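You operate a simulated robot arm through the tools that you are given. There is no shell and no other tool.

The job below is to be done with a simulated robot arm. You get a single attempt, and the scene is never put back.

TASK
Rub-test the green-tab proof and set the dryer dial to its smear grade.
Fine: lay it on the bed, tab to the back; lower the block, run it out and back twice, raise it, read the grade; leave the proof on the bed.

It is judged by the outcome, as a careful person would: the job done as asked, and still so three seconds after it is handed in. It fails if anything else is knocked over, pushed out of place, dropped, spilled or broken.

THE ROBOT
A 7-joint arm with a two-finger parallel gripper, fixed in place. Base frame: the origin is on the floor under the middle of its stand, x ahead of it, y to its left, z up; the work surface is at about z = 880. Units: mm, degrees, N and s.
It reaches about 1046 mm from its shoulder. Its first joint turns from -166.0 to 166.0 degrees. Payload 1.57 kg.
Tool frame: the origin (TCP) lies between the finger pads and is the grasp point; the fingertips stand 30 mm ahead of it; z points along the fingers, y is the line along which they close. The gripper opens to 80 mm. The fingers are 17 mm wide and 12 mm thick; the gripper's body (40 by 82 mm) begins 80 mm behind the TCP.
Orientation is told as [roll, pitch, yaw] about the base's x, y, z axes, in that order, counted from this pose: with the fingers straight down and closing along the base's y, the tool's x points along the base's -x, its y along +y and its z along -z.

THE INTERFACE
- The arm moves only by the tool arm_command. Its argument "moves" is a list of rows, each a list of 7 numbers: the opening, from 0 (shut) to 1 (fully open), then the shift along the base's x, y, z in units of 30 mm (1.0 is 30 mm), then the turn, a rotation vector about the base's x, y, z in units of 6 degrees (1.0 is 6 degrees). In form: [[jaw, x, y, z, rx, ry, rz], ...]. A call has 1 to 20 rows; each row shifts and turns the commanded pose from where the row before left it. A call with a number of a shift or a turn outside -1 to 1 is refused whole. Rows are played at 5 a second. More than 50 mm and 8.6 degrees between two rows, or a gripper value outside its range, and nothing of the call is played. Where a pose cannot be reached the arm comes as near as it can. A force on the tool above 90 N (or 10 N above the force at the start of the call, whichever is more), or a blocked arm, ends the call early, and 0.2 s more pass. Each finger travels about 153 mm/s and halts on what it meets, pressing with about 23 N; the grip force reading is that of the motor and also rises with nothing between the fingers. The clock runs only during rows and for 0.2 s after the last one: add rows that do not move to give the fingers time. It gives the time, the measured TCP pose, the force on the tool (base axes), the opening and the grip force at its end, in the units of the frame above (readings bear some noise), with the torque about the TCP (base axes, N m) and any sound that the robot's microphone picked up, and new pictures: "views" is both (left out), scene, wrist or none.
- Cameras (640 x 400 px; columns grow to the right, rows downward): "scene" is fixed at [220.5, 501, 1607.9]; the picture's right is [-0.38, -0.92, 0.00], its down [-0.86, 0.35, -0.38] and it looks along [0.35, -0.14, -0.93] (base axes); focal length 253 px, centre (320, 200). "wrist" rides on the gripper at [72, -7, -122] in the tool frame; the picture's right is [0.09, 1.00, 0.00], its down [-0.84, 0.08, -0.54] and it looks along [-0.54, 0.05, 0.84] (tool axes); focal length 238 px, centre (320, 200). There is no depth. A picture from a camera that has moved, and an enlarged one, comes with that camera's place and axes in the base frame and with its lens.
- zoom(camera, box): a new picture of the part [left, top, right, bottom] of that camera's present view, enlarged. It takes no simulated time.
- hand_in(): hands the job in; it is judged then, once.

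Nothing tells you positions but the pictures and the camera data. Unless the task says otherwise, let go and move clear before handing in.

The tools are called after "Emit:" by a JSON object that holds its "fn" and its "kwargs". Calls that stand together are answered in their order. arm_command: Moves the arm, as the interface text tells. Its arguments: {"type":"object","properties":{"moves":{"type":"array"},"views":{"type":"string","enum":["both","scene","wrist","none"]}},"required":["moves"]} The other tools are called the same way: zoom (camera, box) takes an enlarged picture of a part of a camera's view; hand_in () hands the job in.

At the start:

```text
t: 0.0
eef_pos: [549.1, 119.3, 1185.4]
ee_rot: [0.0, -0.1, 0.0]
contact_force: [-0.9, -0.2, 0.4]
torque: [-0.02, 0.0, 0.0]
opening: 80.1
gripper_force: 0.1
```

scene: 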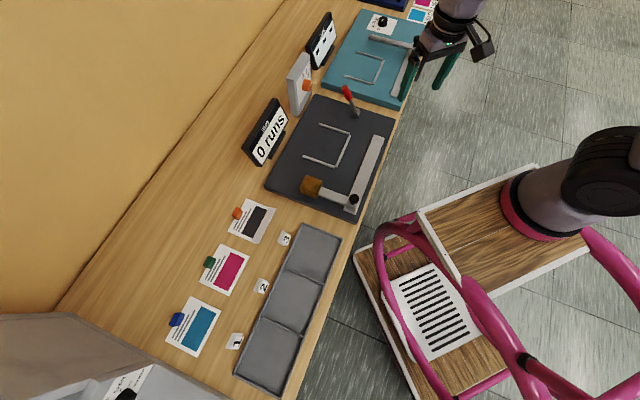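
wrist: 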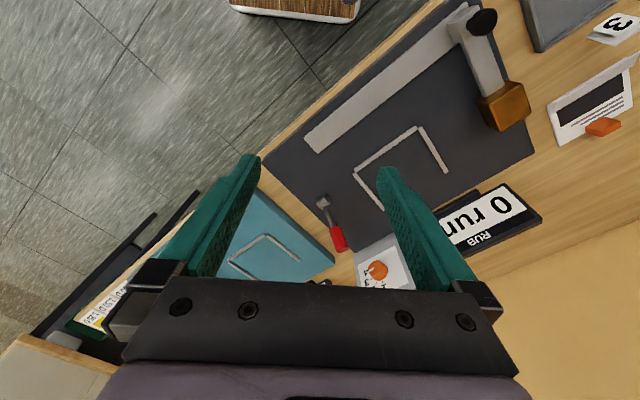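

I see a bench with three proofs (orange, green, blue tab), a dark rub tester with a "0 runs" display, a teal device further on, and trays. I'll zoom in on the parts before moving.

Emit:
{"fn": "zoom", "kwargs": {"camera": "scene", "box": [240, 70, 420, 220]}}

Emit:
{"fn": "zoom", "kwargs": {"camera": "scene", "box": [290, 0, 500, 120]}}

Emit:
{"fn": "zoom", "kwargs": {"camera": "scene", "box": [150, 190, 350, 400]}}

Emit:
{"fn": "zoom", "kwargs": {"camera": "wrist", "box": [280, 0, 640, 300]}}

Emit:
{"fn": "zoom", "kwargs": {"camera": "scene", "box": [0, 300, 200, 400]}}

```text
2.67 times, centred on (330, 145) of scene
camera zoom: at [220.5, 501.0, 1607.9], right [-0.38, -0.92, 0.0], down [-0.86, 0.35, -0.38], along [0.35, -0.14, -0.93], focal length 675 px, centre (293, 347)
```

zoom: 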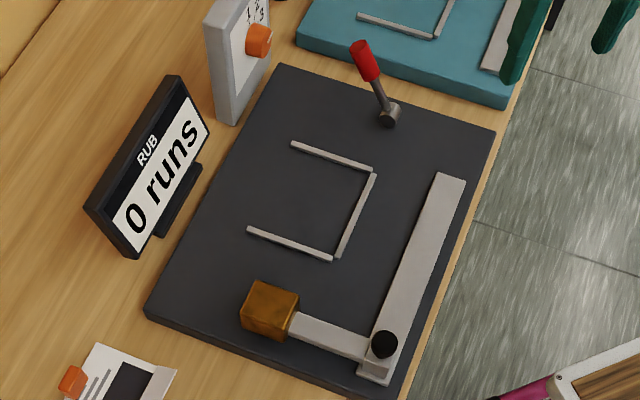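

```text
3.05 times, centred on (395, 60) of scene
camera zoom: at [220.5, 501.0, 1607.9], right [-0.38, -0.92, 0.0], down [-0.86, 0.35, -0.38], along [0.35, -0.14, -0.93], focal length 771 px, centre (91, 627)
```

zoom: 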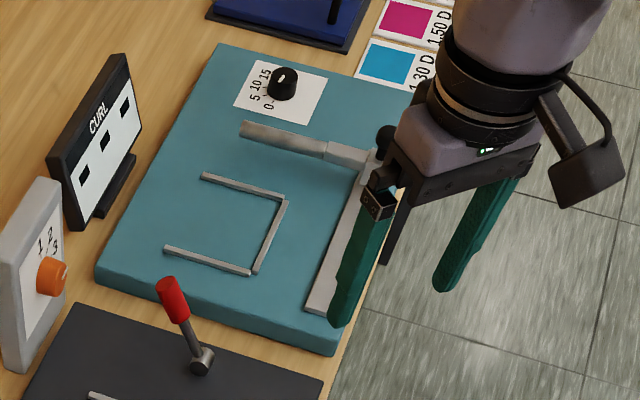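

```text
1.90 times, centred on (250, 295) of scene
camera zoom: at [220.5, 501.0, 1607.9], right [-0.38, -0.92, 0.0], down [-0.86, 0.35, -0.38], along [0.35, -0.14, -0.93], focal length 482 px, centre (453, 19)
```

zoom: 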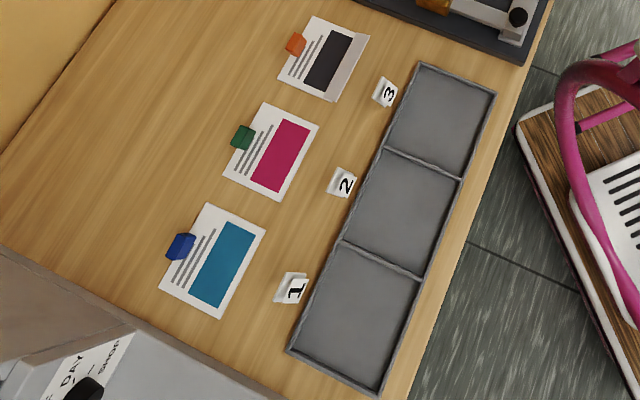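

```text
1.33 times, centred on (460, 150) of wrist
camera zoom: at [477.6, 114.2, 1307.8], right [-0.09, 1.0, 0.0], down [0.84, 0.08, 0.54], along [0.54, 0.05, -0.84], focal length 318 px, centre (133, 267)
```

zoom: 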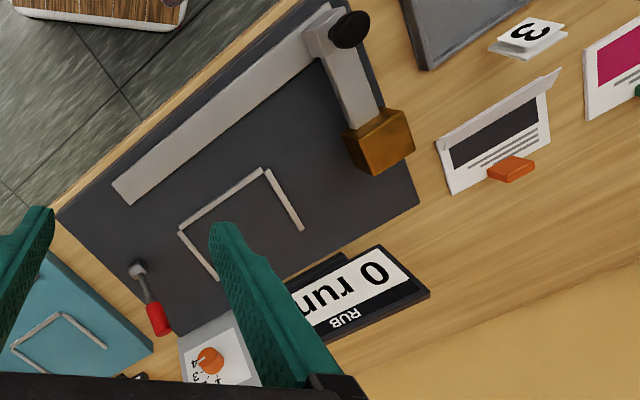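

```text
3.20 times, centred on (100, 350) of scene
camera zoom: at [220.5, 501.0, 1607.9], right [-0.38, -0.92, 0.0], down [-0.86, 0.35, -0.38], along [0.35, -0.14, -0.93], focal length 810 px, centre (1024, -280)
```

zoom: 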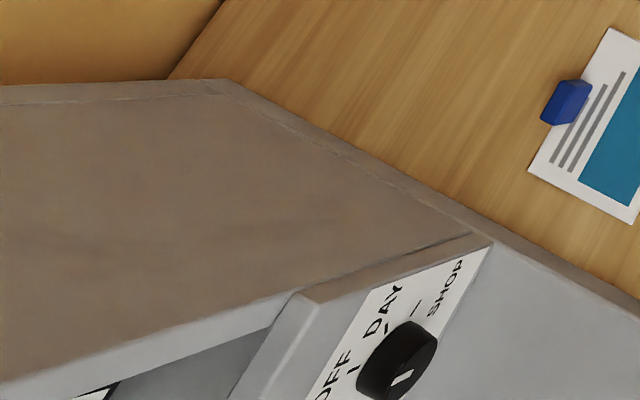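

The rub tester sits on a bench turned about 45° to the base frame. The green proof is at about (402, 715) with its tab on the back edge. I'll turn the gripper 45° so the wrist camera looks straight at the tester, the display and the orange dial.

Emit:
{"fn": "arm_command", "kwargs": {"moves": [[1, 0, 0, 0, 0, 0, 1], [1, 0, 0, 0, 0, 0, 1], [1, 0, 0, 0, 0, 0, 1], [1, 0, 0, 0, 0, 0, 1], [1, 0, 0, 0, 0, 0, 1], [1, 0, 0, 0, 0, 0, 1], [1, 0, 0, 0, 0, 0, 1], [1, 0, 0, 0, 0, 0, 0.5], [1, 0, 0, 0, 0, 0, 0]], "views": "both"}}

```text
t: 2.0
eef_pos: [549.4, 118.1, 1186.2]
ee_rot: [0.1, 0.0, 45.2]
contact_force: [-0.4, 0.2, -0.4]
torque: [0.0, 0.02, 0.01]
opening: 80.0
gripper_force: 0.1
camera wrist: at [502.9, 64.4, 1307.7], right [-0.77, 0.64, 0.0], down [0.54, 0.65, 0.54], along [0.35, 0.42, -0.84], focal length 238 px, centre (320, 200)
```

scene: 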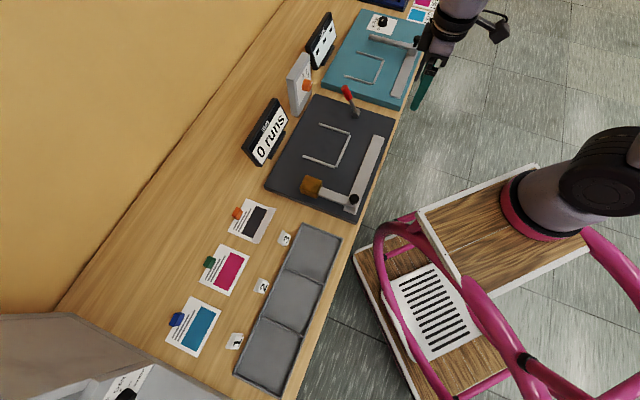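
wrist: 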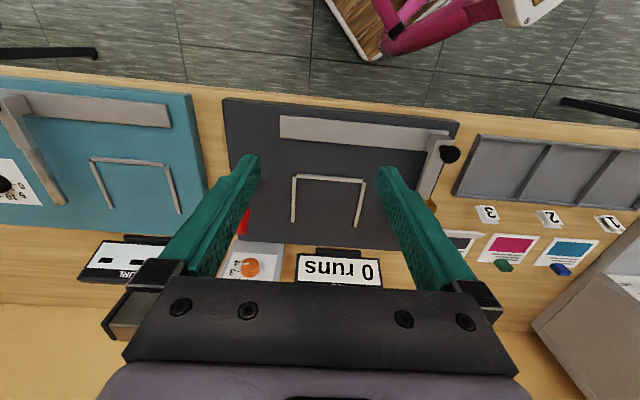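

Emit:
{"fn": "zoom", "kwargs": {"camera": "scene", "box": [280, 45, 330, 120]}}

Emit:
{"fn": "zoom", "kwargs": {"camera": "wrist", "box": [220, 220, 400, 300]}}

Emit:
{"fn": "zoom", "kwargs": {"camera": "scene", "box": [190, 190, 290, 300]}}

Emit:
{"fn": "zoom", "kwargs": {"camera": "scene", "box": [330, 75, 380, 125]}}

Emit:
{"fn": "zoom", "kwargs": {"camera": "wrist", "box": [440, 120, 640, 320]}}

```text
5.33 times, centred on (305, 82) of scene
camera zoom: at [220.5, 501.0, 1607.9], right [-0.38, -0.92, 0.0], down [-0.86, 0.35, -0.38], along [0.35, -0.14, -0.93], focal length 1349 px, centre (400, 827)
```

zoom: 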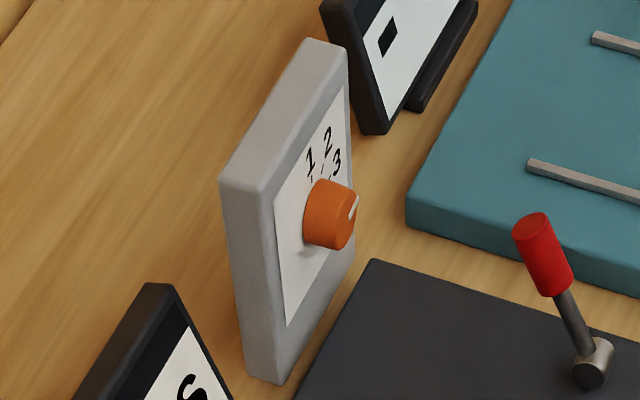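

```text
3.56 times, centred on (310, 260) of wrist
camera zoom: at [502.9, 64.4, 1307.7], right [-0.77, 0.64, 0.0], down [0.54, 0.65, 0.54], along [0.35, 0.42, -0.84], focal length 848 px, centre (356, -13)
```

zoom: 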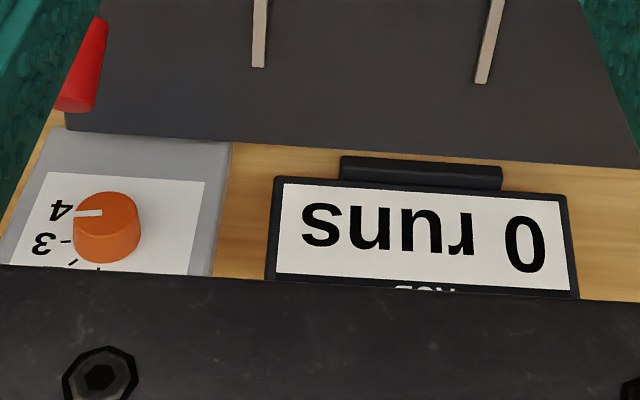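

```text
3.64 times, centred on (240, 245) of scene
camera zoom: at [220.5, 501.0, 1607.9], right [-0.38, -0.92, 0.0], down [-0.86, 0.35, -0.38], along [0.35, -0.14, -0.93], focal length 920 px, centre (611, 36)
```

zoom: 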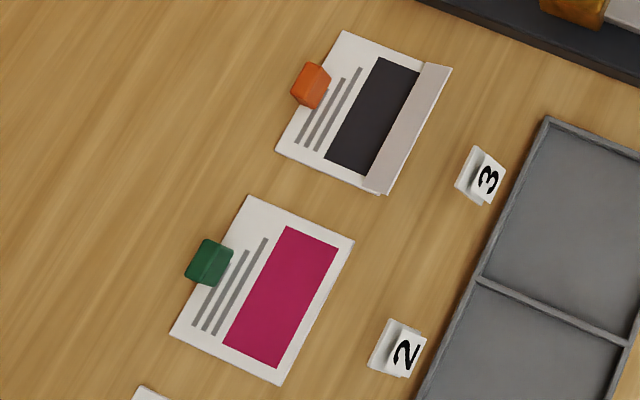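

```text
8.00 times, centred on (355, 100) of scene
camera zoom: at [220.5, 501.0, 1607.9], right [-0.38, -0.92, 0.0], down [-0.86, 0.35, -0.38], along [0.35, -0.14, -0.93], focal length 2024 px, centre (40, 1000)
```

zoom: 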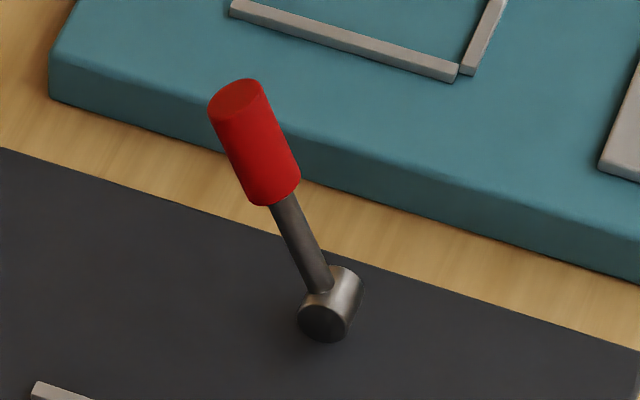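

```text
2.00 times, centred on (540, 220) of wrist
camera zoom: at [502.9, 64.4, 1307.7], right [-0.77, 0.64, 0.0], down [0.54, 0.65, 0.54], along [0.35, 0.42, -0.84], focal length 477 px, centre (-120, 160)
```

zoom: 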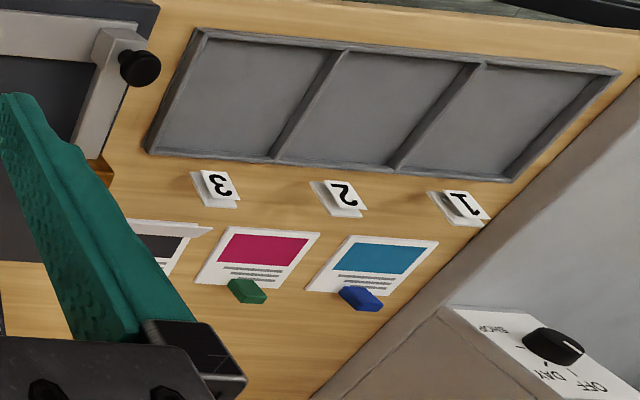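

The tester is plain now: a U-shaped fence open to the back, a carriage with a black knob and brass block at the left, and a red lever standing back at the right. The orange dial (marked 1–4) points to 4. Next I'll go above the green proof for a closer look.

Emit:
{"fn": "arm_command", "kwargs": {"moves": [[1, -0.18, 1, -0.1, 0, 0, 0], [1, -0.18, 1, -0.1, 0, 0, 0], [1, -0.18, 1, -0.1, 0, 0, 0], [1, -0.18, 1, -0.1, 0, 0, 0], [1, -0.18, 1, -0.1, 0, 0, 0], [1, -0.18, 1, -0.1, 0, 0, 0], [1, -0.18, 1, -0.1, 0, 0, 0], [1, -0.18, 1, -0.1, 0, 0, 0], [1, -0.18, 1, -0.1, 0, 0, 0], [1, -0.18, 1, -0.1, 0, 0, 0], [1, -0.18, 1, -0.1, 0, 0, 0], [1, -0.18, 1, -0.1, 0, 0, 0], [1, -0.18, 1, -0.1, 0, 0, 0], [1, -0.18, 1, -0.1, 0, 0, 0], [1, -0.18, 1, -0.1, 0, 0, 0], [1, -0.18, 1, -0.1, 0, 0, 0], [1, -0.18, 1, -0.1, 0, 0, 0], [1, -0.18, 1, -0.1, 0, 0, 0], [1, -0.18, 0.5, -0.1, 0, 0, 0], [1, 0, 0, 0, 0, 0, 0]], "views": "both"}}

```text
t: 6.2
eef_pos: [446.5, 673.8, 1128.0]
ee_rot: [-0.1, 0.1, 44.9]
contact_force: [0.4, -0.4, 0.3]
torque: [-0.01, 0.0, 0.0]
opening: 80.0
gripper_force: 0.2
camera wrist: at [400.9, 619.7, 1248.6], right [-0.77, 0.64, 0.0], down [0.54, 0.65, 0.54], along [0.35, 0.42, -0.84], focal length 238 px, centre (320, 200)
```

scene: 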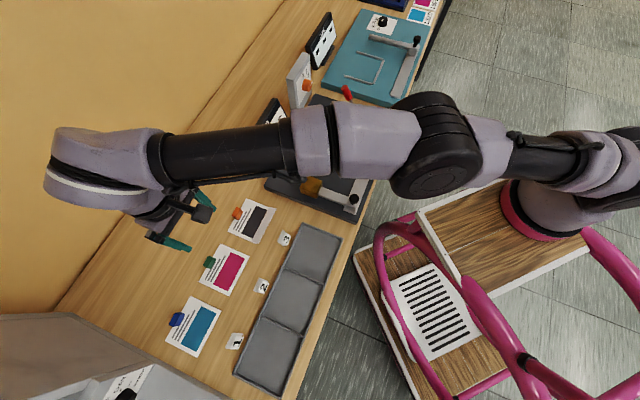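
wrist: 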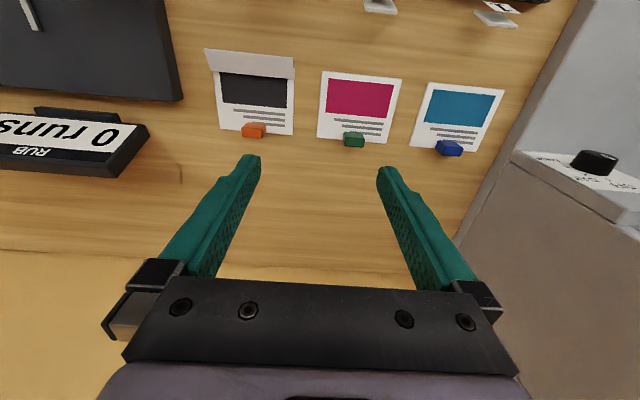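

Emit:
{"fn": "zoom", "kwargs": {"camera": "wrist", "box": [300, 60, 420, 160]}}

Emit:
{"fn": "zoom", "kwargs": {"camera": "wrist", "box": [500, 100, 640, 260]}}

```text
4.00 times, centred on (360, 110) of wrist
camera zoom: at [400.9, 619.7, 1248.6], right [-0.77, 0.64, 0.0], down [0.54, 0.65, 0.54], along [0.35, 0.42, -0.84], focal length 953 px, centre (160, 560)
```

zoom: 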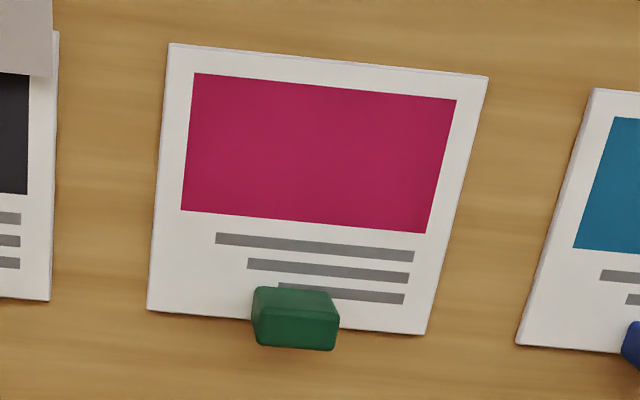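

```text
2.50 times, centred on (570, 180) of wrist
camera zoom: at [400.9, 619.7, 1248.6], right [-0.77, 0.64, 0.0], down [0.54, 0.65, 0.54], along [0.35, 0.42, -0.84], focal length 596 px, centre (-305, 250)
```

zoom: 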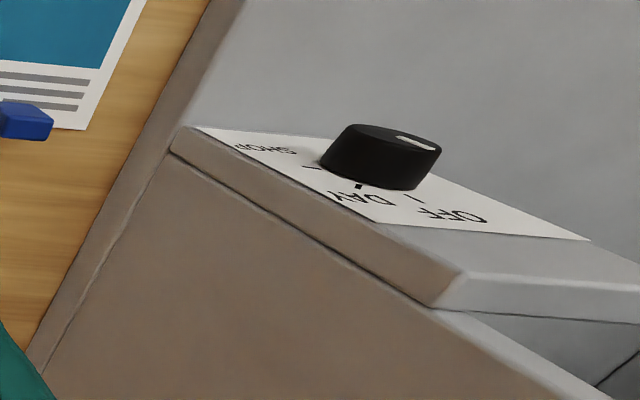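

The green tab is at about (440, 746), a raised block roughly 30 mm wide on the back edge of the card, and the card lines up with my 45° yaw. I'll move above it and come partway down to check.

Emit:
{"fn": "arm_command", "kwargs": {"moves": [[1, -0.08, 0.8, 0, 0, 0, 0], [1, -0.08, 0.8, 0, 0, 0, 0], [1, -0.07, 0.81, -0.6, 0, 0, 0], [1, 0, 0, -1, 0, 0, 0], [1, 0, 0, -1, 0, 0, 0], [1, 0, 0, -1, 0, 0, 0], [1, 0, 0, -1, 0, 0, 0], [1, 0, 0, -1, 0, 0, 0], [1, 0, 0, 0, 0, 0, 0], [1, 0, 0, 0, 0, 0, 0]], "views": "both"}}

```text
t: 8.4
eef_pos: [418.9, 702.8, 951.0]
ee_rot: [-0.1, 0.2, 45.1]
contact_force: [0.7, -0.1, 0.1]
torque: [0.0, -0.01, 0.0]
opening: 80.1
gripper_force: 0.1
out of reach, approached as far as the arm can: row 1, 2, 3, 5, 8
camera wrist: at [372.7, 647.6, 1073.7], right [-0.77, 0.64, 0.0], down [0.54, 0.65, 0.54], along [0.35, 0.41, -0.84], focal length 238 px, centre (320, 200)
```

scene: 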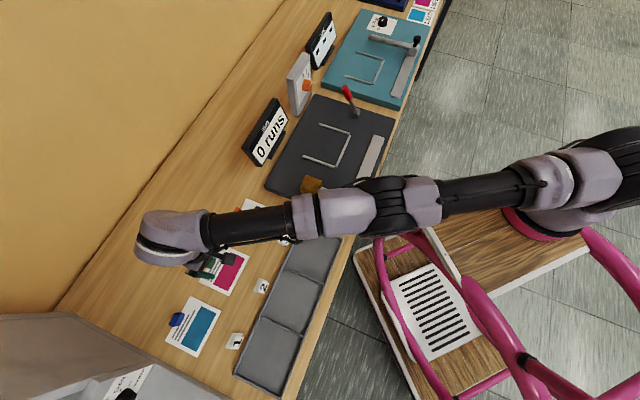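
wrist: 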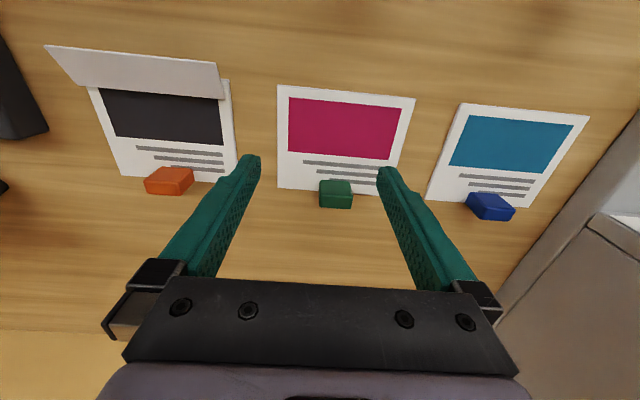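

The tab is just beyond reach with the gripper straight down; the arm stopped at about (419, 703, 951). Tilting the fingers outward by 30° about the bench's long axis will extend the reach, so I'll do that and look again.

Emit:
{"fn": "arm_command", "kwargs": {"moves": [[1, -0.1, -0.1, 0.3, 0.707, -0.707, 0], [1, -0.1, -0.1, 0.3, 0.707, -0.707, 0], [1, -0.1, -0.1, 0.3, 0.707, -0.707, 0], [1, 0, 0, 0, 0.707, -0.707, 0], [1, 0, 0, 0, 0.707, -0.707, 0], [1, 0, 0, 0, 0, 0, 0], [1, 0, 0, 0, 0, 0, 0]], "views": "both"}}

```text
t: 10.0
eef_pos: [431.8, 795.2, 976.7]
ee_rot: [-0.1, -30.0, 44.9]
contact_force: [0.5, -0.4, -0.1]
torque: [0.01, 0.0, -0.03]
opening: 79.9
gripper_force: 0.1
out of reach, approached as far as the arm can: row 1, 2, 3, 4, 5
camera wrist: at [348.7, 704.5, 1047.1], right [-0.76, 0.65, -0.05], down [0.27, 0.38, 0.89], along [0.59, 0.66, -0.46], focal length 238 px, centre (320, 200)
```

scene: 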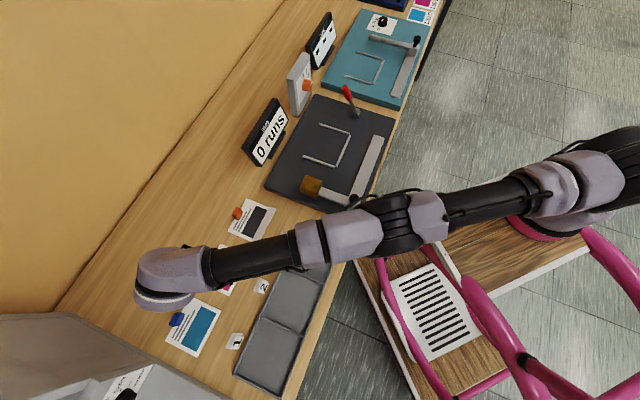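
wrist: 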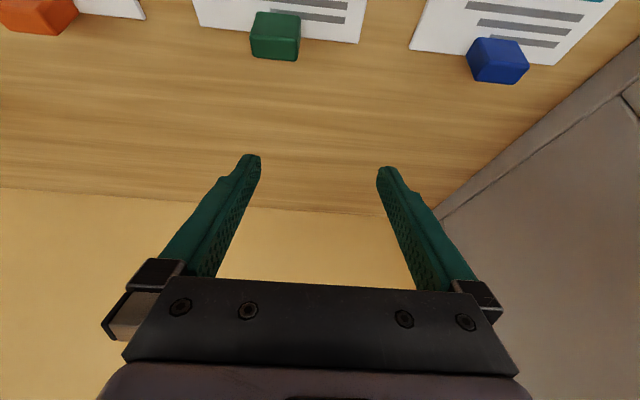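

With the 30° tilt the arm reaches farther, and the gripper is now slightly past the tab. I'll back up to line up with it (near n≈834, s≈219 along the bench) and check.

Emit:
{"fn": "arm_command", "kwargs": {"moves": [[1, -0.08, -0.68, 0, 0, 0, 0], [1, -0.08, -0.68, 0, 0, 0, 0], [1, -0.08, -0.68, 0, 0, 0, 0], [1, 0, 0, 0, 0, 0, 0], [1, 0, 0, 0, 0, 0, 0]], "views": "both"}}

```text
t: 11.2
eef_pos: [431.7, 795.7, 975.0]
ee_rot: [-0.1, -30.0, 45.0]
contact_force: [0.2, 0.8, 0.8]
torque: [0.03, 0.03, 0.04]
opening: 80.0
gripper_force: 0.1
out of reach, approached as far as the arm can: row 1, 2, 3
camera wrist: at [349.2, 704.5, 1046.3], right [-0.76, 0.65, -0.05], down [0.27, 0.38, 0.89], along [0.59, 0.66, -0.46], focal length 238 px, centre (320, 200)
```

scene: 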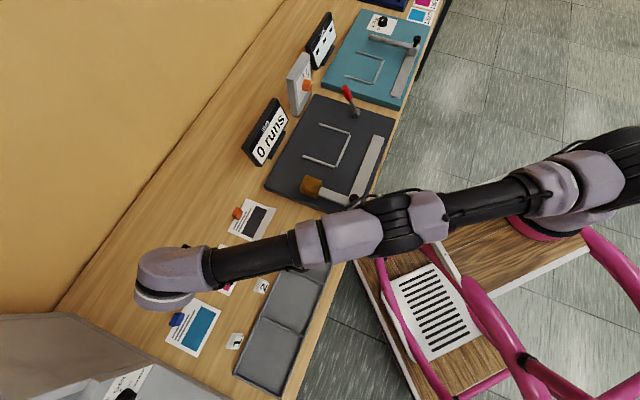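
wrist: 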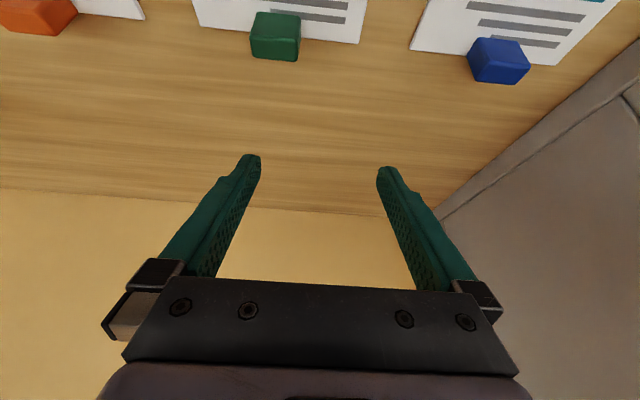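

The arm is stretched to its limit and did not move back in. I'll try raising it while pulling straight back toward the base to bend the elbow.

Emit:
{"fn": "arm_command", "kwargs": {"moves": [[1, 0, 0, 1, 0, 0, 0], [1, -0.4, -0.8, 1, 0, 0, 0], [1, -0.4, -0.8, 1, 0, 0, 0], [1, -0.4, -0.8, 0, 0, 0, 0], [1, 0, 0, 0, 0, 0, 0]], "views": "none"}}

```text
t: 12.4
eef_pos: [407.3, 793.6, 1071.2]
ee_rot: [-0.1, -29.9, 45.0]
contact_force: [0.6, 0.9, 0.0]
torque: [-0.01, -0.01, -0.04]
opening: 80.0
gripper_force: 0.1
out of reach, approached as far as the arm can: row 2, 3, 4
```

The reach limits make me doubt where the arm's base column stands; in the picture it looks offset to the right of the origin. I'll zoom there to work out the shoulder position.

Emit:
{"fn": "zoom", "kwargs": {"camera": "scene", "box": [340, 80, 640, 400]}}

Emit:
{"fn": "zoom", "kwargs": {"camera": "scene", "box": [100, 150, 420, 350]}}

```text
1.25 times, centred on (490, 240) of scene
camera zoom: at [220.5, 501.0, 1607.9], right [-0.38, -0.92, 0.0], down [-0.86, 0.35, -0.38], along [0.35, -0.14, -0.93], focal length 316 px, centre (108, 150)
```

zoom: 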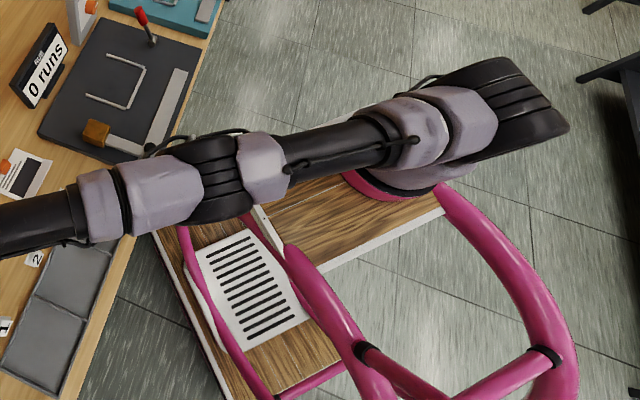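

```text
2.00 times, centred on (260, 250) of scene
camera zoom: at [220.5, 501.0, 1607.9], right [-0.38, -0.92, 0.0], down [-0.86, 0.35, -0.38], along [0.35, -0.14, -0.93], focal length 506 px, centre (440, 100)
```

zoom: 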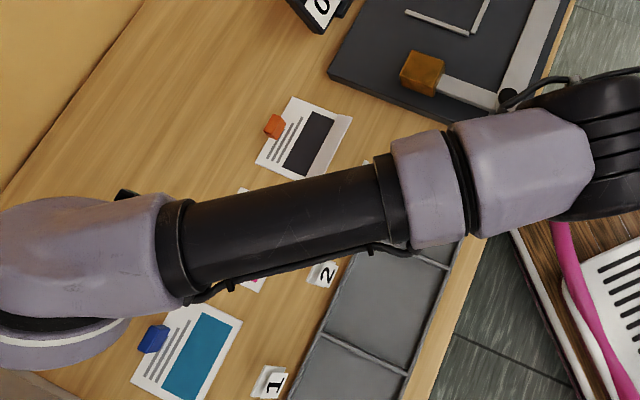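

Emit:
{"fn": "zoom", "kwargs": {"camera": "scene", "box": [0, 0, 640, 400]}}

Emit:
{"fn": "zoom", "kwargs": {"camera": "scene", "box": [500, 50, 640, 300]}}

Emit:
{"fn": "zoom", "kwargs": {"camera": "wrist", "box": [0, 0, 640, 400]}}

```text
1.00 times, centred on (320, 200) of scene (not enlarged: the box is as wide or as high as the picture)
camera zoom: at [220.5, 501.0, 1607.9], right [-0.38, -0.92, 0.0], down [-0.86, 0.35, -0.38], along [0.35, -0.14, -0.93], focal length 253 px, centre (320, 200)
```

zoom: 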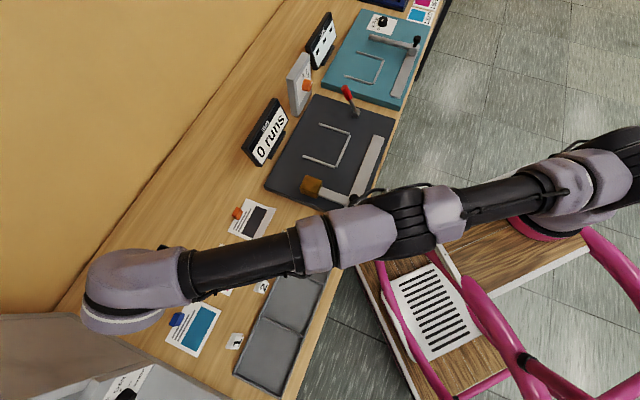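

```text
1.60 times, centred on (570, 175) of scene
camera zoom: at [220.5, 501.0, 1607.9], right [-0.38, -0.92, 0.0], down [-0.86, 0.35, -0.38], along [0.35, -0.14, -0.93], focal length 405 px, centre (-80, 240)
```

zoom: 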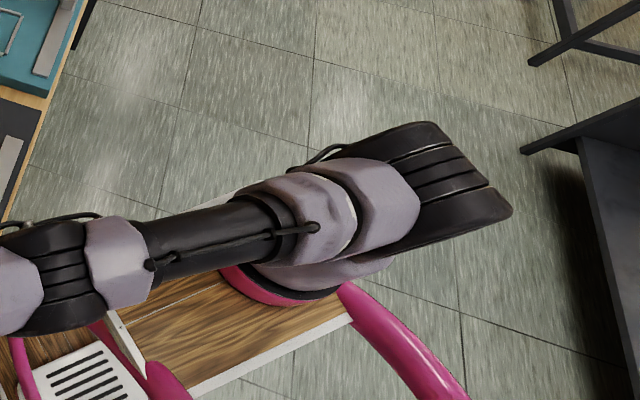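

```text
1.00 times, centred on (320, 200) of wrist (not enlarged: the box is as wide or as high as the picture)
camera zoom: at [325.5, 704.6, 1140.7], right [-0.76, 0.65, -0.05], down [0.27, 0.38, 0.89], along [0.59, 0.66, -0.46], focal length 238 px, centre (320, 200)
```

zoom: 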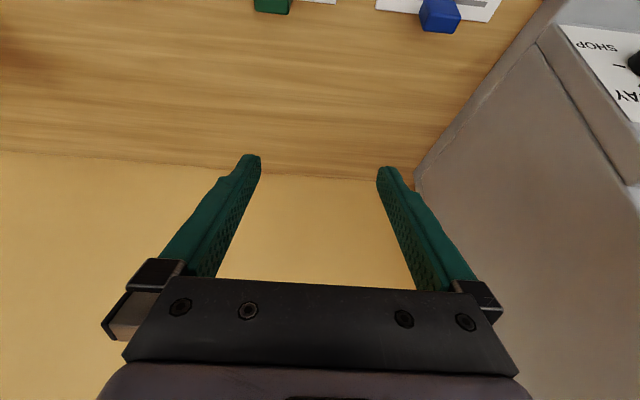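

The arm looks over-straightened at the elbow, which would explain why pulling inward is blocked. I'll nudge it outward once and then back, high above the bench and clear of everything, to see if the elbow flips to its normal side.

Emit:
{"fn": "arm_command", "kwargs": {"moves": [[1, 0.3, 1, 0.3, 0, 0, 0], [1, 0, 0, 0, 0, 0, 0]], "views": "none"}}

Emit:
{"fn": "arm_command", "kwargs": {"moves": [[1, -0.2, -1, 0, 0, 0, 0], [1, -0.2, -1, 0, 0, 0, 0], [1, 0, 0, 0, 0, 0, 0]], "views": "none"}}

```text
t: 13.0
eef_pos: [407.3, 796.2, 1074.6]
ee_rot: [0.0, -30.0, 45.0]
contact_force: [0.1, -1.0, -0.2]
torque: [-0.02, 0.02, 0.0]
opening: 80.3
gripper_force: 0.2
out of reach, approached as far as the arm can: row 1
```

```text
t: 13.8
eef_pos: [404.2, 794.4, 1076.4]
ee_rot: [-0.1, -29.9, 45.0]
contact_force: [0.6, -0.4, 0.8]
torque: [0.02, 0.0, 0.01]
opening: 80.1
gripper_force: 0.2
out of reach, approached as far as the arm can: row 1, 2
```

Emit:
{"fn": "arm_command", "kwargs": {"moves": [[1, 0, -0.3, -1, 0, 0, 0], [1, 0, -0.6, -1, 0, 0, 0], [1, 0, -1, -0.5, 0, 0, 0], [1, 0, 0, 0, 0, 0, 0]], "views": "none"}}

```text
t: 14.8
eef_pos: [410.0, 797.3, 1001.9]
ee_rot: [-0.1, -29.9, 45.1]
contact_force: [-0.4, -0.4, -0.3]
torque: [0.0, 0.03, 0.01]
opening: 80.0
gripper_force: 0.1
out of reach, approached as far as the arm can: row 1, 2, 3
```

Moves along the reach sphere work but radial ones don't. I'll raise the arm and send a longer series of inward steps, well above everything.

Emit:
{"fn": "arm_command", "kwargs": {"moves": [[1, 0, 0, 1, 0, 0, 0], [1, 0, 0, 1, 0, 0, 0], [1, -0.21, -0.97, 0, 0, 0, 0], [1, -0.21, -0.97, 0, 0, 0, 0], [1, -0.21, -0.97, 0, 0, 0, 0], [1, -0.21, -0.97, 0, 0, 0, 0], [1, -0.21, -0.97, 0, 0, 0, 0], [1, -0.21, -0.97, 0, 0, 0, 0], [1, 0, 0, 0, 0, 0, 0], [1, 0, 0, 0, 0, 0, 0]], "views": "scene"}}

```text
t: 17.0
eef_pos: [407.5, 795.6, 1067.3]
ee_rot: [-0.2, -30.0, 45.0]
contact_force: [-0.5, -0.1, 0.5]
torque: [0.02, 0.0, 0.01]
opening: 79.9
gripper_force: 0.0
out of reach, approached as far as the arm can: row 3, 4, 5, 6, 7, 8
```

scene: 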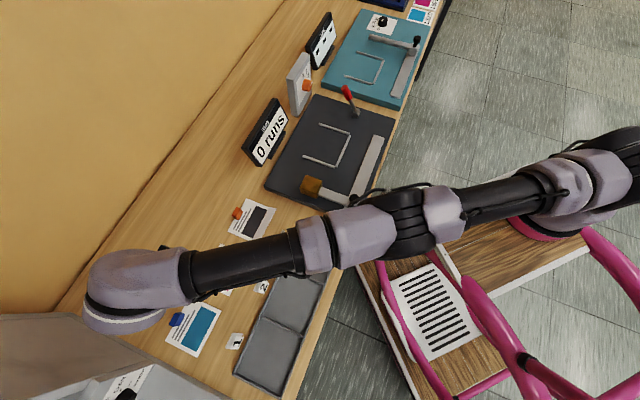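

Emit:
{"fn": "arm_command", "kwargs": {"moves": [[1, 0, 0, 0, -0.707, 0.707, 0], [1, 0, 0, 0, -0.707, 0.707, 0], [1, 0, 0, 0, -0.707, 0.707, 0], [1, 0, 0, 0, -0.707, 0.707, 0], [1, 0, 0, 0, -0.707, 0.707, 0], [1, 0, 0, 0, 0, 0, 0], [1, 0, 0, 0, 0, 0, 0]], "views": "none"}}

```text
t: 18.6
eef_pos: [360.7, 720.2, 1061.3]
ee_rot: [0.0, -3.0, 44.9]
contact_force: [-0.2, 0.2, -1.2]
torque: [0.0, 0.0, -0.01]
opening: 80.1
gripper_force: 0.1
out of reach, approached as far as the arm can: row 1, 2, 3, 4, 5
```

Emit:
{"fn": "arm_command", "kwargs": {"moves": [[1, -0.1, -1, 0, 0, 0, 0], [1, -0.1, -1, 0, 0, 0, 0], [1, -0.1, -1, 0, 0, 0, 0], [1, 0, 0, 0, 0, 0, 0]], "views": "scene"}}

```text
t: 19.6
eef_pos: [352.6, 631.9, 1059.5]
ee_rot: [0.0, -2.9, 45.1]
contact_force: [-0.2, 0.2, 0.1]
torque: [-0.02, 0.0, -0.02]
opening: 80.0
gripper_force: 0.0
```

scene: 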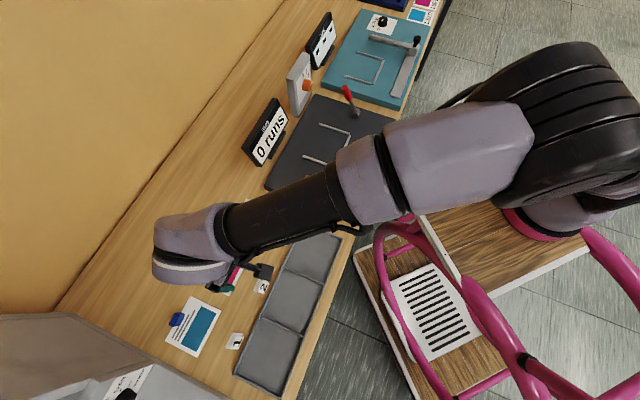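

The elbow is bent normally again. I'll tilt the gripper here first, inside reach, and only then extend toward the tab.

Emit:
{"fn": "arm_command", "kwargs": {"moves": [[1, 0, 0, 0, 0.707, -0.707, 0], [1, 0, 0, 0, 0.707, -0.707, 0], [1, 0, 0, 0, 0.707, -0.707, 0], [1, 0, 0, 0, 0.707, -0.707, 0], [1, 0, 0, 0, 0.36, -0.36, 0], [1, 0, 0, 0, 0, 0, 0]], "views": "none"}}

Emit:
{"fn": "arm_command", "kwargs": {"moves": [[1, 0.7, 0.6, -0.6, 0, 0, 0], [1, 0.7, 0.6, -0.6, 0, 0, 0], [1, 0.5, 0.6, -0.6, 0, 0, 0], [1, 0.3, 0.6, -0.6, 0, 0, 0], [1, 0, 0, 0, 0, 0, 0]], "views": "both"}}

```text
t: 21.0
eef_pos: [351.6, 631.5, 1058.7]
ee_rot: [0.0, -30.1, 45.0]
contact_force: [0.9, -0.7, 0.9]
torque: [0.04, 0.02, 0.01]
opening: 80.0
gripper_force: 0.0
```

```text
t: 22.2
eef_pos: [417.1, 703.0, 988.0]
ee_rot: [-0.1, -30.1, 45.0]
contact_force: [0.0, -0.3, -0.2]
torque: [0.0, 0.01, 0.01]
opening: 79.9
gripper_force: 0.0
camera wrist: at [334.9, 612.9, 1057.5], right [-0.76, 0.65, -0.05], down [0.27, 0.38, 0.89], along [0.59, 0.66, -0.46], focal length 238 px, centre (320, 200)
```

scene: 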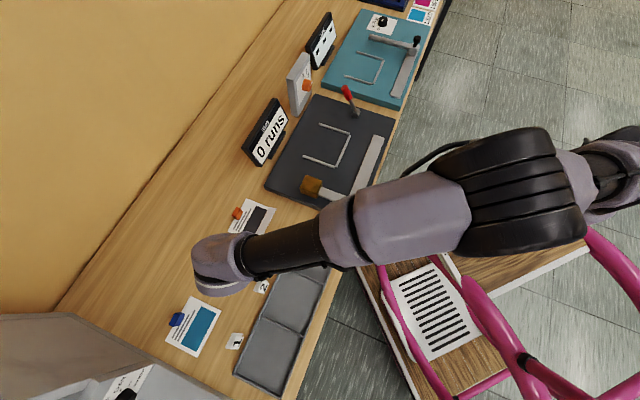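
wrist: 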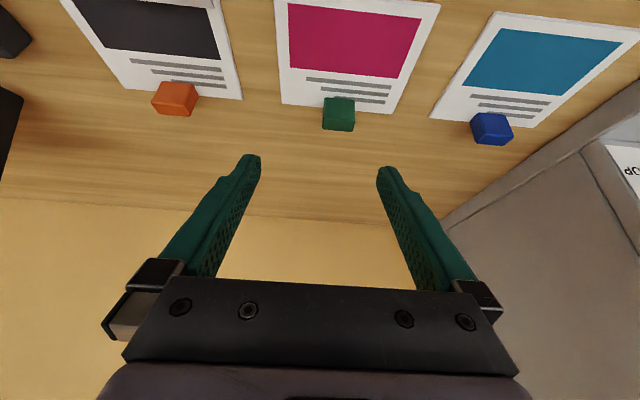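

Emit:
{"fn": "zoom", "kwargs": {"camera": "wrist", "box": [260, 60, 420, 160]}}

```text
4.00 times, centred on (340, 110) of wrist
camera zoom: at [334.9, 612.9, 1057.5], right [-0.76, 0.65, -0.05], down [0.27, 0.38, 0.89], along [0.59, 0.66, -0.46], focal length 953 px, centre (240, 560)
```

zoom: 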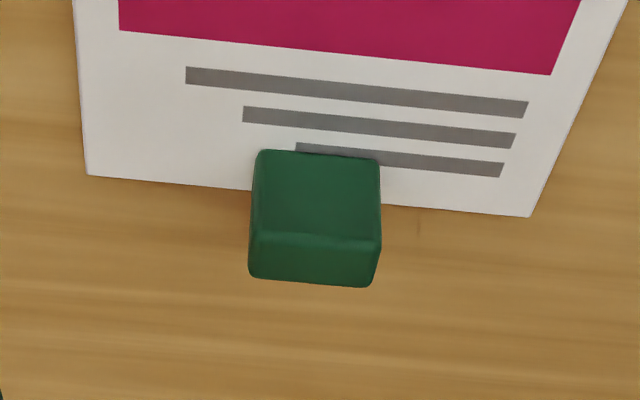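

The tab's top is near z≈906 and it sits at about n≈820–835, s≈217. I'll come closer, staying above it, and measure again against the fingertips.

Emit:
{"fn": "arm_command", "kwargs": {"moves": [[1, -0.02, 0.33, -0.5, 0, 0, 0], [1, -0.03, 0.33, -0.77, 0, 0, 0], [1, 0, 0, 0, 0, 0, 0]], "views": "wrist"}}

Emit:
{"fn": "zoom", "kwargs": {"camera": "wrist", "box": [220, 80, 420, 205]}}

```text
t: 23.0
eef_pos: [415.3, 722.1, 947.1]
ee_rot: [0.0, -30.1, 45.0]
contact_force: [0.1, 0.2, -0.3]
torque: [0.0, 0.01, -0.01]
opening: 80.2
gripper_force: 0.1
camera wrist: at [334.0, 632.5, 1017.4], right [-0.76, 0.65, -0.05], down [0.27, 0.37, 0.89], along [0.59, 0.66, -0.46], focal length 238 px, centre (320, 200)
```

wrist: 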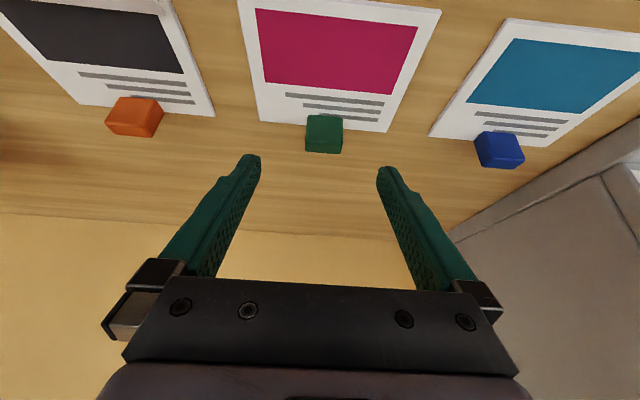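

```text
3.20 times, centred on (320, 142) of wrist
camera zoom: at [334.0, 632.5, 1017.4], right [-0.76, 0.65, -0.05], down [0.27, 0.37, 0.89], along [0.59, 0.66, -0.46], focal length 763 px, centre (320, 384)
```

zoom: 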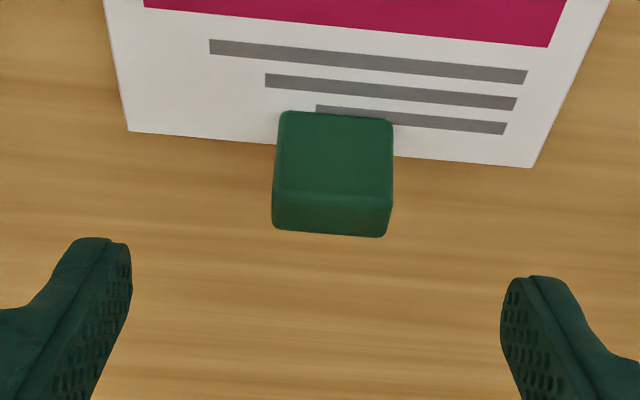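

The tab's centre is at about n≈817, s≈219, z≈882–906, right between the fingertips. I'll go straight down about 31 mm and close on it.

Emit:
{"fn": "arm_command", "kwargs": {"moves": [[1, -0.02, 0.07, -0.5, 0, 0, 0], [1, 0, 0, -0.5, 0, 0, 0], [1, 0, 0, 0, 0, 0, 0]], "views": "wrist"}}

Emit:
{"fn": "zoom", "kwargs": {"camera": "wrist", "box": [220, 80, 420, 205]}}

```text
t: 23.8
eef_pos: [413.8, 725.9, 917.5]
ee_rot: [0.0, -29.9, 45.0]
contact_force: [0.3, 0.0, 0.2]
torque: [0.02, -0.02, 0.01]
opening: 80.0
gripper_force: 0.1
camera wrist: at [332.0, 635.0, 987.3], right [-0.76, 0.65, -0.05], down [0.27, 0.38, 0.89], along [0.59, 0.66, -0.46], focal length 238 px, centre (320, 200)
```

wrist: 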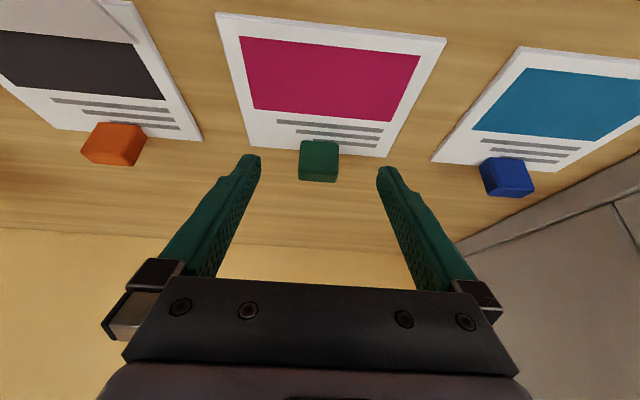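

```text
3.20 times, centred on (320, 142) of wrist
camera zoom: at [332.0, 635.0, 987.3], right [-0.76, 0.65, -0.05], down [0.27, 0.38, 0.89], along [0.59, 0.66, -0.46], focal length 763 px, centre (320, 384)
```

zoom: 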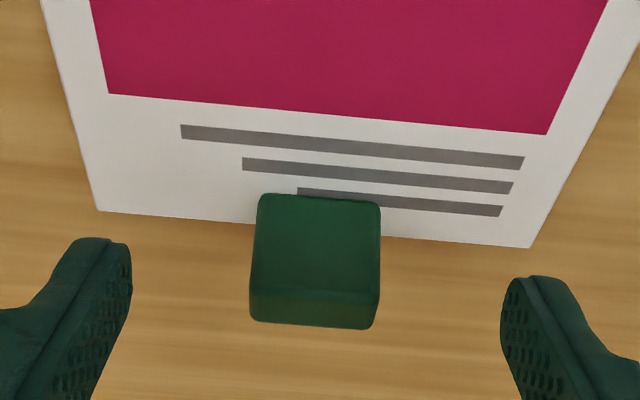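

Emit:
{"fn": "arm_command", "kwargs": {"moves": [[1, -0.13, -0.18, -0.05, 0, 0, 0], [1, 0, 0, 0, 0, 0, 0]], "views": "wrist"}}

Emit:
{"fn": "zoom", "kwargs": {"camera": "wrist", "box": [220, 80, 420, 205]}}

```text
t: 24.4
eef_pos: [410.5, 719.8, 916.9]
ee_rot: [0.0, -30.0, 45.0]
contact_force: [-0.2, -0.1, 0.6]
torque: [-0.02, -0.02, -0.02]
opening: 79.9
gripper_force: 0.0
camera wrist: at [328.3, 628.9, 986.6], right [-0.76, 0.65, -0.05], down [0.27, 0.38, 0.89], along [0.59, 0.66, -0.46], focal length 238 px, centre (320, 200)
```

wrist: 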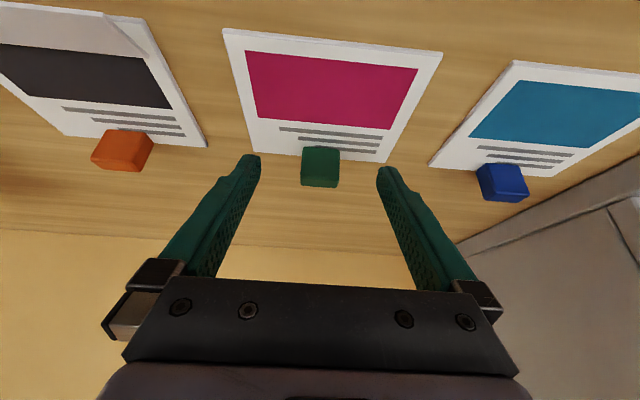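

```text
3.20 times, centred on (320, 142) of wrist
camera zoom: at [328.3, 628.9, 986.6], right [-0.76, 0.65, -0.05], down [0.27, 0.38, 0.89], along [0.59, 0.66, -0.46], focal length 763 px, centre (320, 384)
```

zoom: 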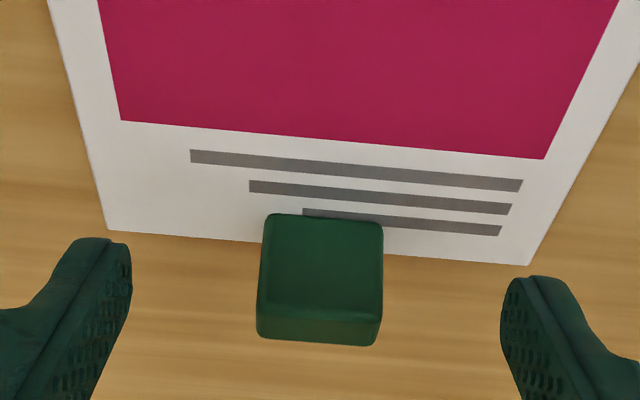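

The tab is centred between the fingertips, so I'll close on it.

Emit:
{"fn": "arm_command", "kwargs": {"moves": [[0.5, 0, 0, 0, 0, 0, 0], [0.2, 0, 0, 0, 0, 0, 0], [0, 0, 0, 0, 0, 0, 0], [0, 0, 0, 0, 0, 0, 0], [0, 0, 0, 0, 0, 0, 0]], "views": "wrist"}}

Emit:
{"fn": "zoom", "kwargs": {"camera": "wrist", "box": [220, 80, 420, 205]}}

```text
t: 25.6
eef_pos: [409.3, 719.1, 917.2]
ee_rot: [0.0, -30.0, 44.9]
contact_force: [-0.6, 0.6, 0.4]
torque: [-0.01, 0.0, -0.01]
opening: 0.0
gripper_force: 20.9
camera wrist: at [328.5, 628.9, 986.7], right [-0.76, 0.65, -0.05], down [0.27, 0.38, 0.89], along [0.59, 0.66, -0.46], focal length 238 px, centre (320, 200)
```

wrist: 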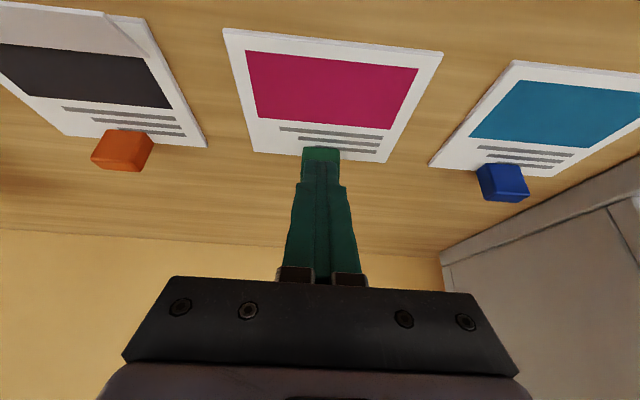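

```text
3.20 times, centred on (320, 142) of wrist
camera zoom: at [328.5, 628.9, 986.7], right [-0.76, 0.65, -0.05], down [0.27, 0.38, 0.89], along [0.59, 0.66, -0.46], focal length 763 px, centre (320, 384)
```

zoom: 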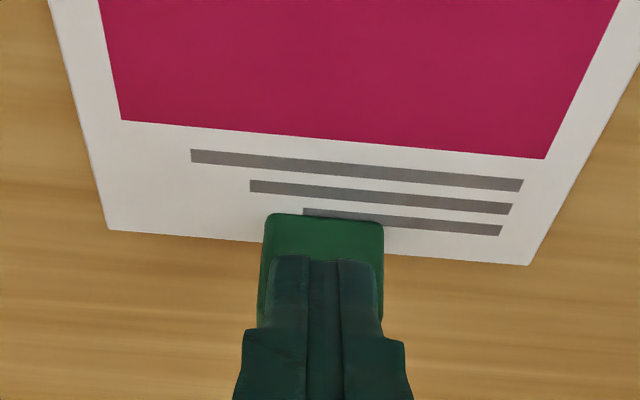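

The fingers closed on air: they passed in front of and above the tab. Comparing the views, the surface is really near z≈854 and the tab at n≈847, s≈220, z≈855–882. I'll reopen, advance and check.

Emit:
{"fn": "arm_command", "kwargs": {"moves": [[0.5, 0, 0, 0, 0, 0, 0], [1, 0, 0, 0, 0, 0, 0], [1, 0, 0, 0, 0, 0, 0], [1, 0.43, 0.45, 0, 0, 0, 0], [1, 0.44, 0.46, 0, 0, 0, 0], [1, 0, 0, 0, 0, 0, 0]], "views": "wrist"}}

Emit:
{"fn": "zoom", "kwargs": {"camera": "wrist", "box": [220, 80, 420, 205]}}

```text
t: 27.0
eef_pos: [437.9, 746.4, 917.3]
ee_rot: [0.0, -30.0, 45.0]
contact_force: [-0.1, -0.5, 0.7]
torque: [0.0, -0.01, -0.02]
opening: 80.1
gripper_force: 0.1
camera wrist: at [355.5, 656.8, 986.5], right [-0.76, 0.65, -0.05], down [0.27, 0.38, 0.89], along [0.59, 0.66, -0.46], focal length 238 px, centre (320, 200)
```

wrist: 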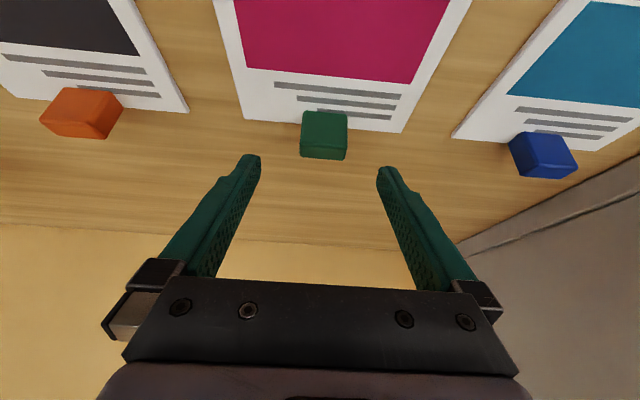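

```text
3.20 times, centred on (320, 142) of wrist
camera zoom: at [355.5, 656.8, 986.5], right [-0.76, 0.65, -0.05], down [0.27, 0.38, 0.89], along [0.59, 0.66, -0.46], focal length 763 px, centre (320, 384)
```

zoom: 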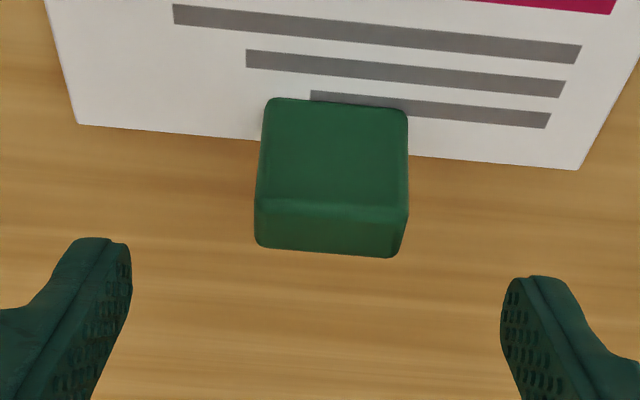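

Emit:
{"fn": "arm_command", "kwargs": {"moves": [[1, -0.19, -0.09, -0.4, 0, 0, 0], [1, 0, 0, -0.4, 0, 0, 0], [1, 0, 0, 0, 0, 0, 0]], "views": "wrist"}}

Emit:
{"fn": "zoom", "kwargs": {"camera": "wrist", "box": [220, 80, 420, 205]}}

```text
t: 27.8
eef_pos: [432.0, 745.3, 895.4]
ee_rot: [0.0, -30.1, 45.1]
contact_force: [-0.6, 0.2, -0.2]
torque: [-0.03, 0.01, -0.04]
opening: 79.9
gripper_force: 0.1
camera wrist: at [349.5, 653.7, 964.2], right [-0.76, 0.65, -0.05], down [0.27, 0.38, 0.89], along [0.59, 0.66, -0.46], focal length 238 px, centre (320, 200)
```

wrist: 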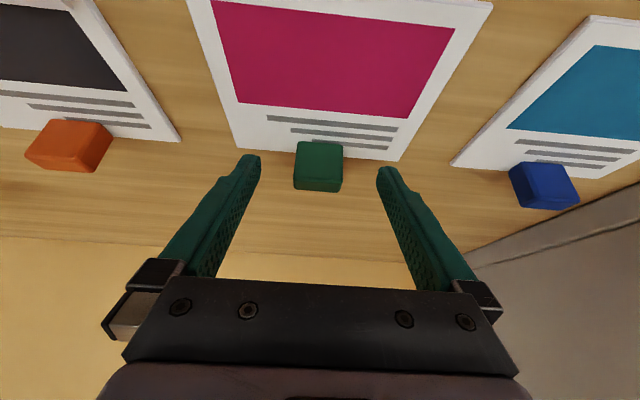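

```text
3.20 times, centred on (320, 142) of wrist
camera zoom: at [349.5, 653.7, 964.2], right [-0.76, 0.65, -0.05], down [0.27, 0.38, 0.89], along [0.59, 0.66, -0.46], focal length 763 px, centre (320, 384)
```

zoom: 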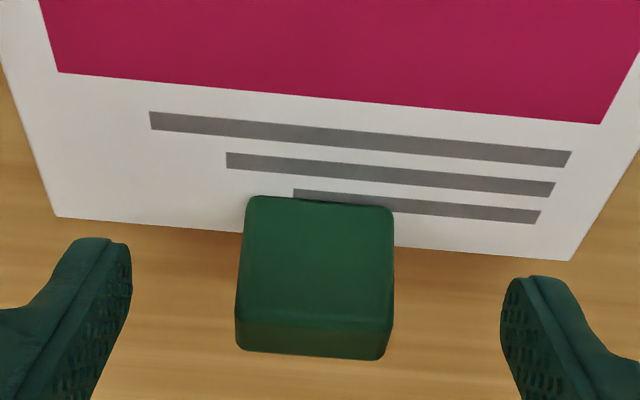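

Now the tab sits between the pads by triangulation (centre 25 mm ahead of the TCP). I'll close.

Emit:
{"fn": "arm_command", "kwargs": {"moves": [[0.6, 0, 0, -0.07, 0, 0, 0], [0.4, 0, 0, 0, 0, 0, 0], [0.2, 0, 0, 0, 0, 0, 0], [0.2, 0, 0, 0, 0, 0, 0], [0.1, 0, 0, 0, 0, 0, 0], [0, 0, 0, 0, 0, 0, 0]], "views": "wrist"}}

Emit:
{"fn": "zoom", "kwargs": {"camera": "wrist", "box": [220, 80, 420, 205]}}

```text
t: 29.2
eef_pos: [432.0, 743.8, 893.4]
ee_rot: [0.0, -30.0, 45.0]
contact_force: [0.2, 0.7, 0.2]
torque: [-0.02, -0.03, 0.02]
opening: 31.0
gripper_force: 22.9
camera wrist: at [349.6, 653.8, 962.1], right [-0.76, 0.65, -0.05], down [0.27, 0.38, 0.89], along [0.59, 0.66, -0.46], focal length 238 px, centre (320, 200)
```

wrist: 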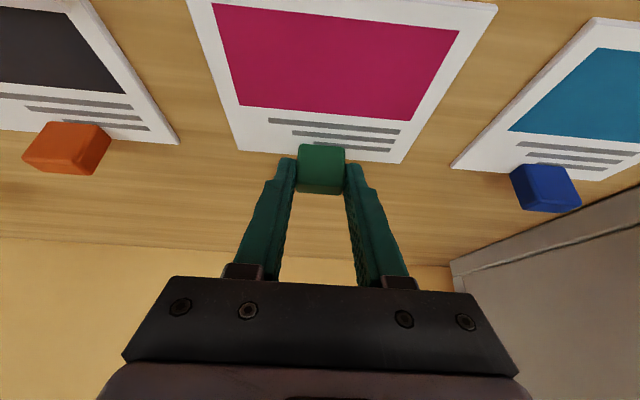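

```text
3.20 times, centred on (320, 142) of wrist
camera zoom: at [349.6, 653.8, 962.1], right [-0.76, 0.65, -0.05], down [0.27, 0.38, 0.89], along [0.59, 0.66, -0.46], focal length 763 px, centre (320, 384)
```

zoom: 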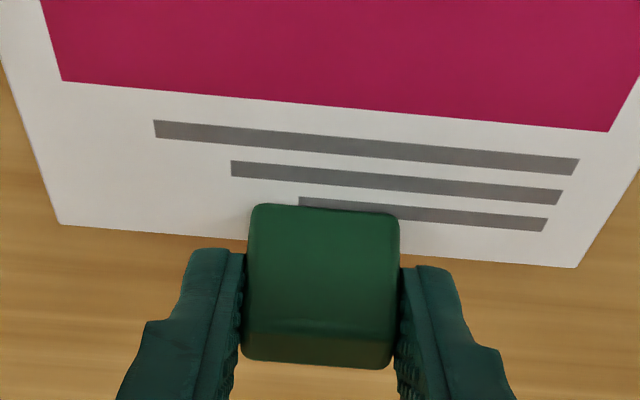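

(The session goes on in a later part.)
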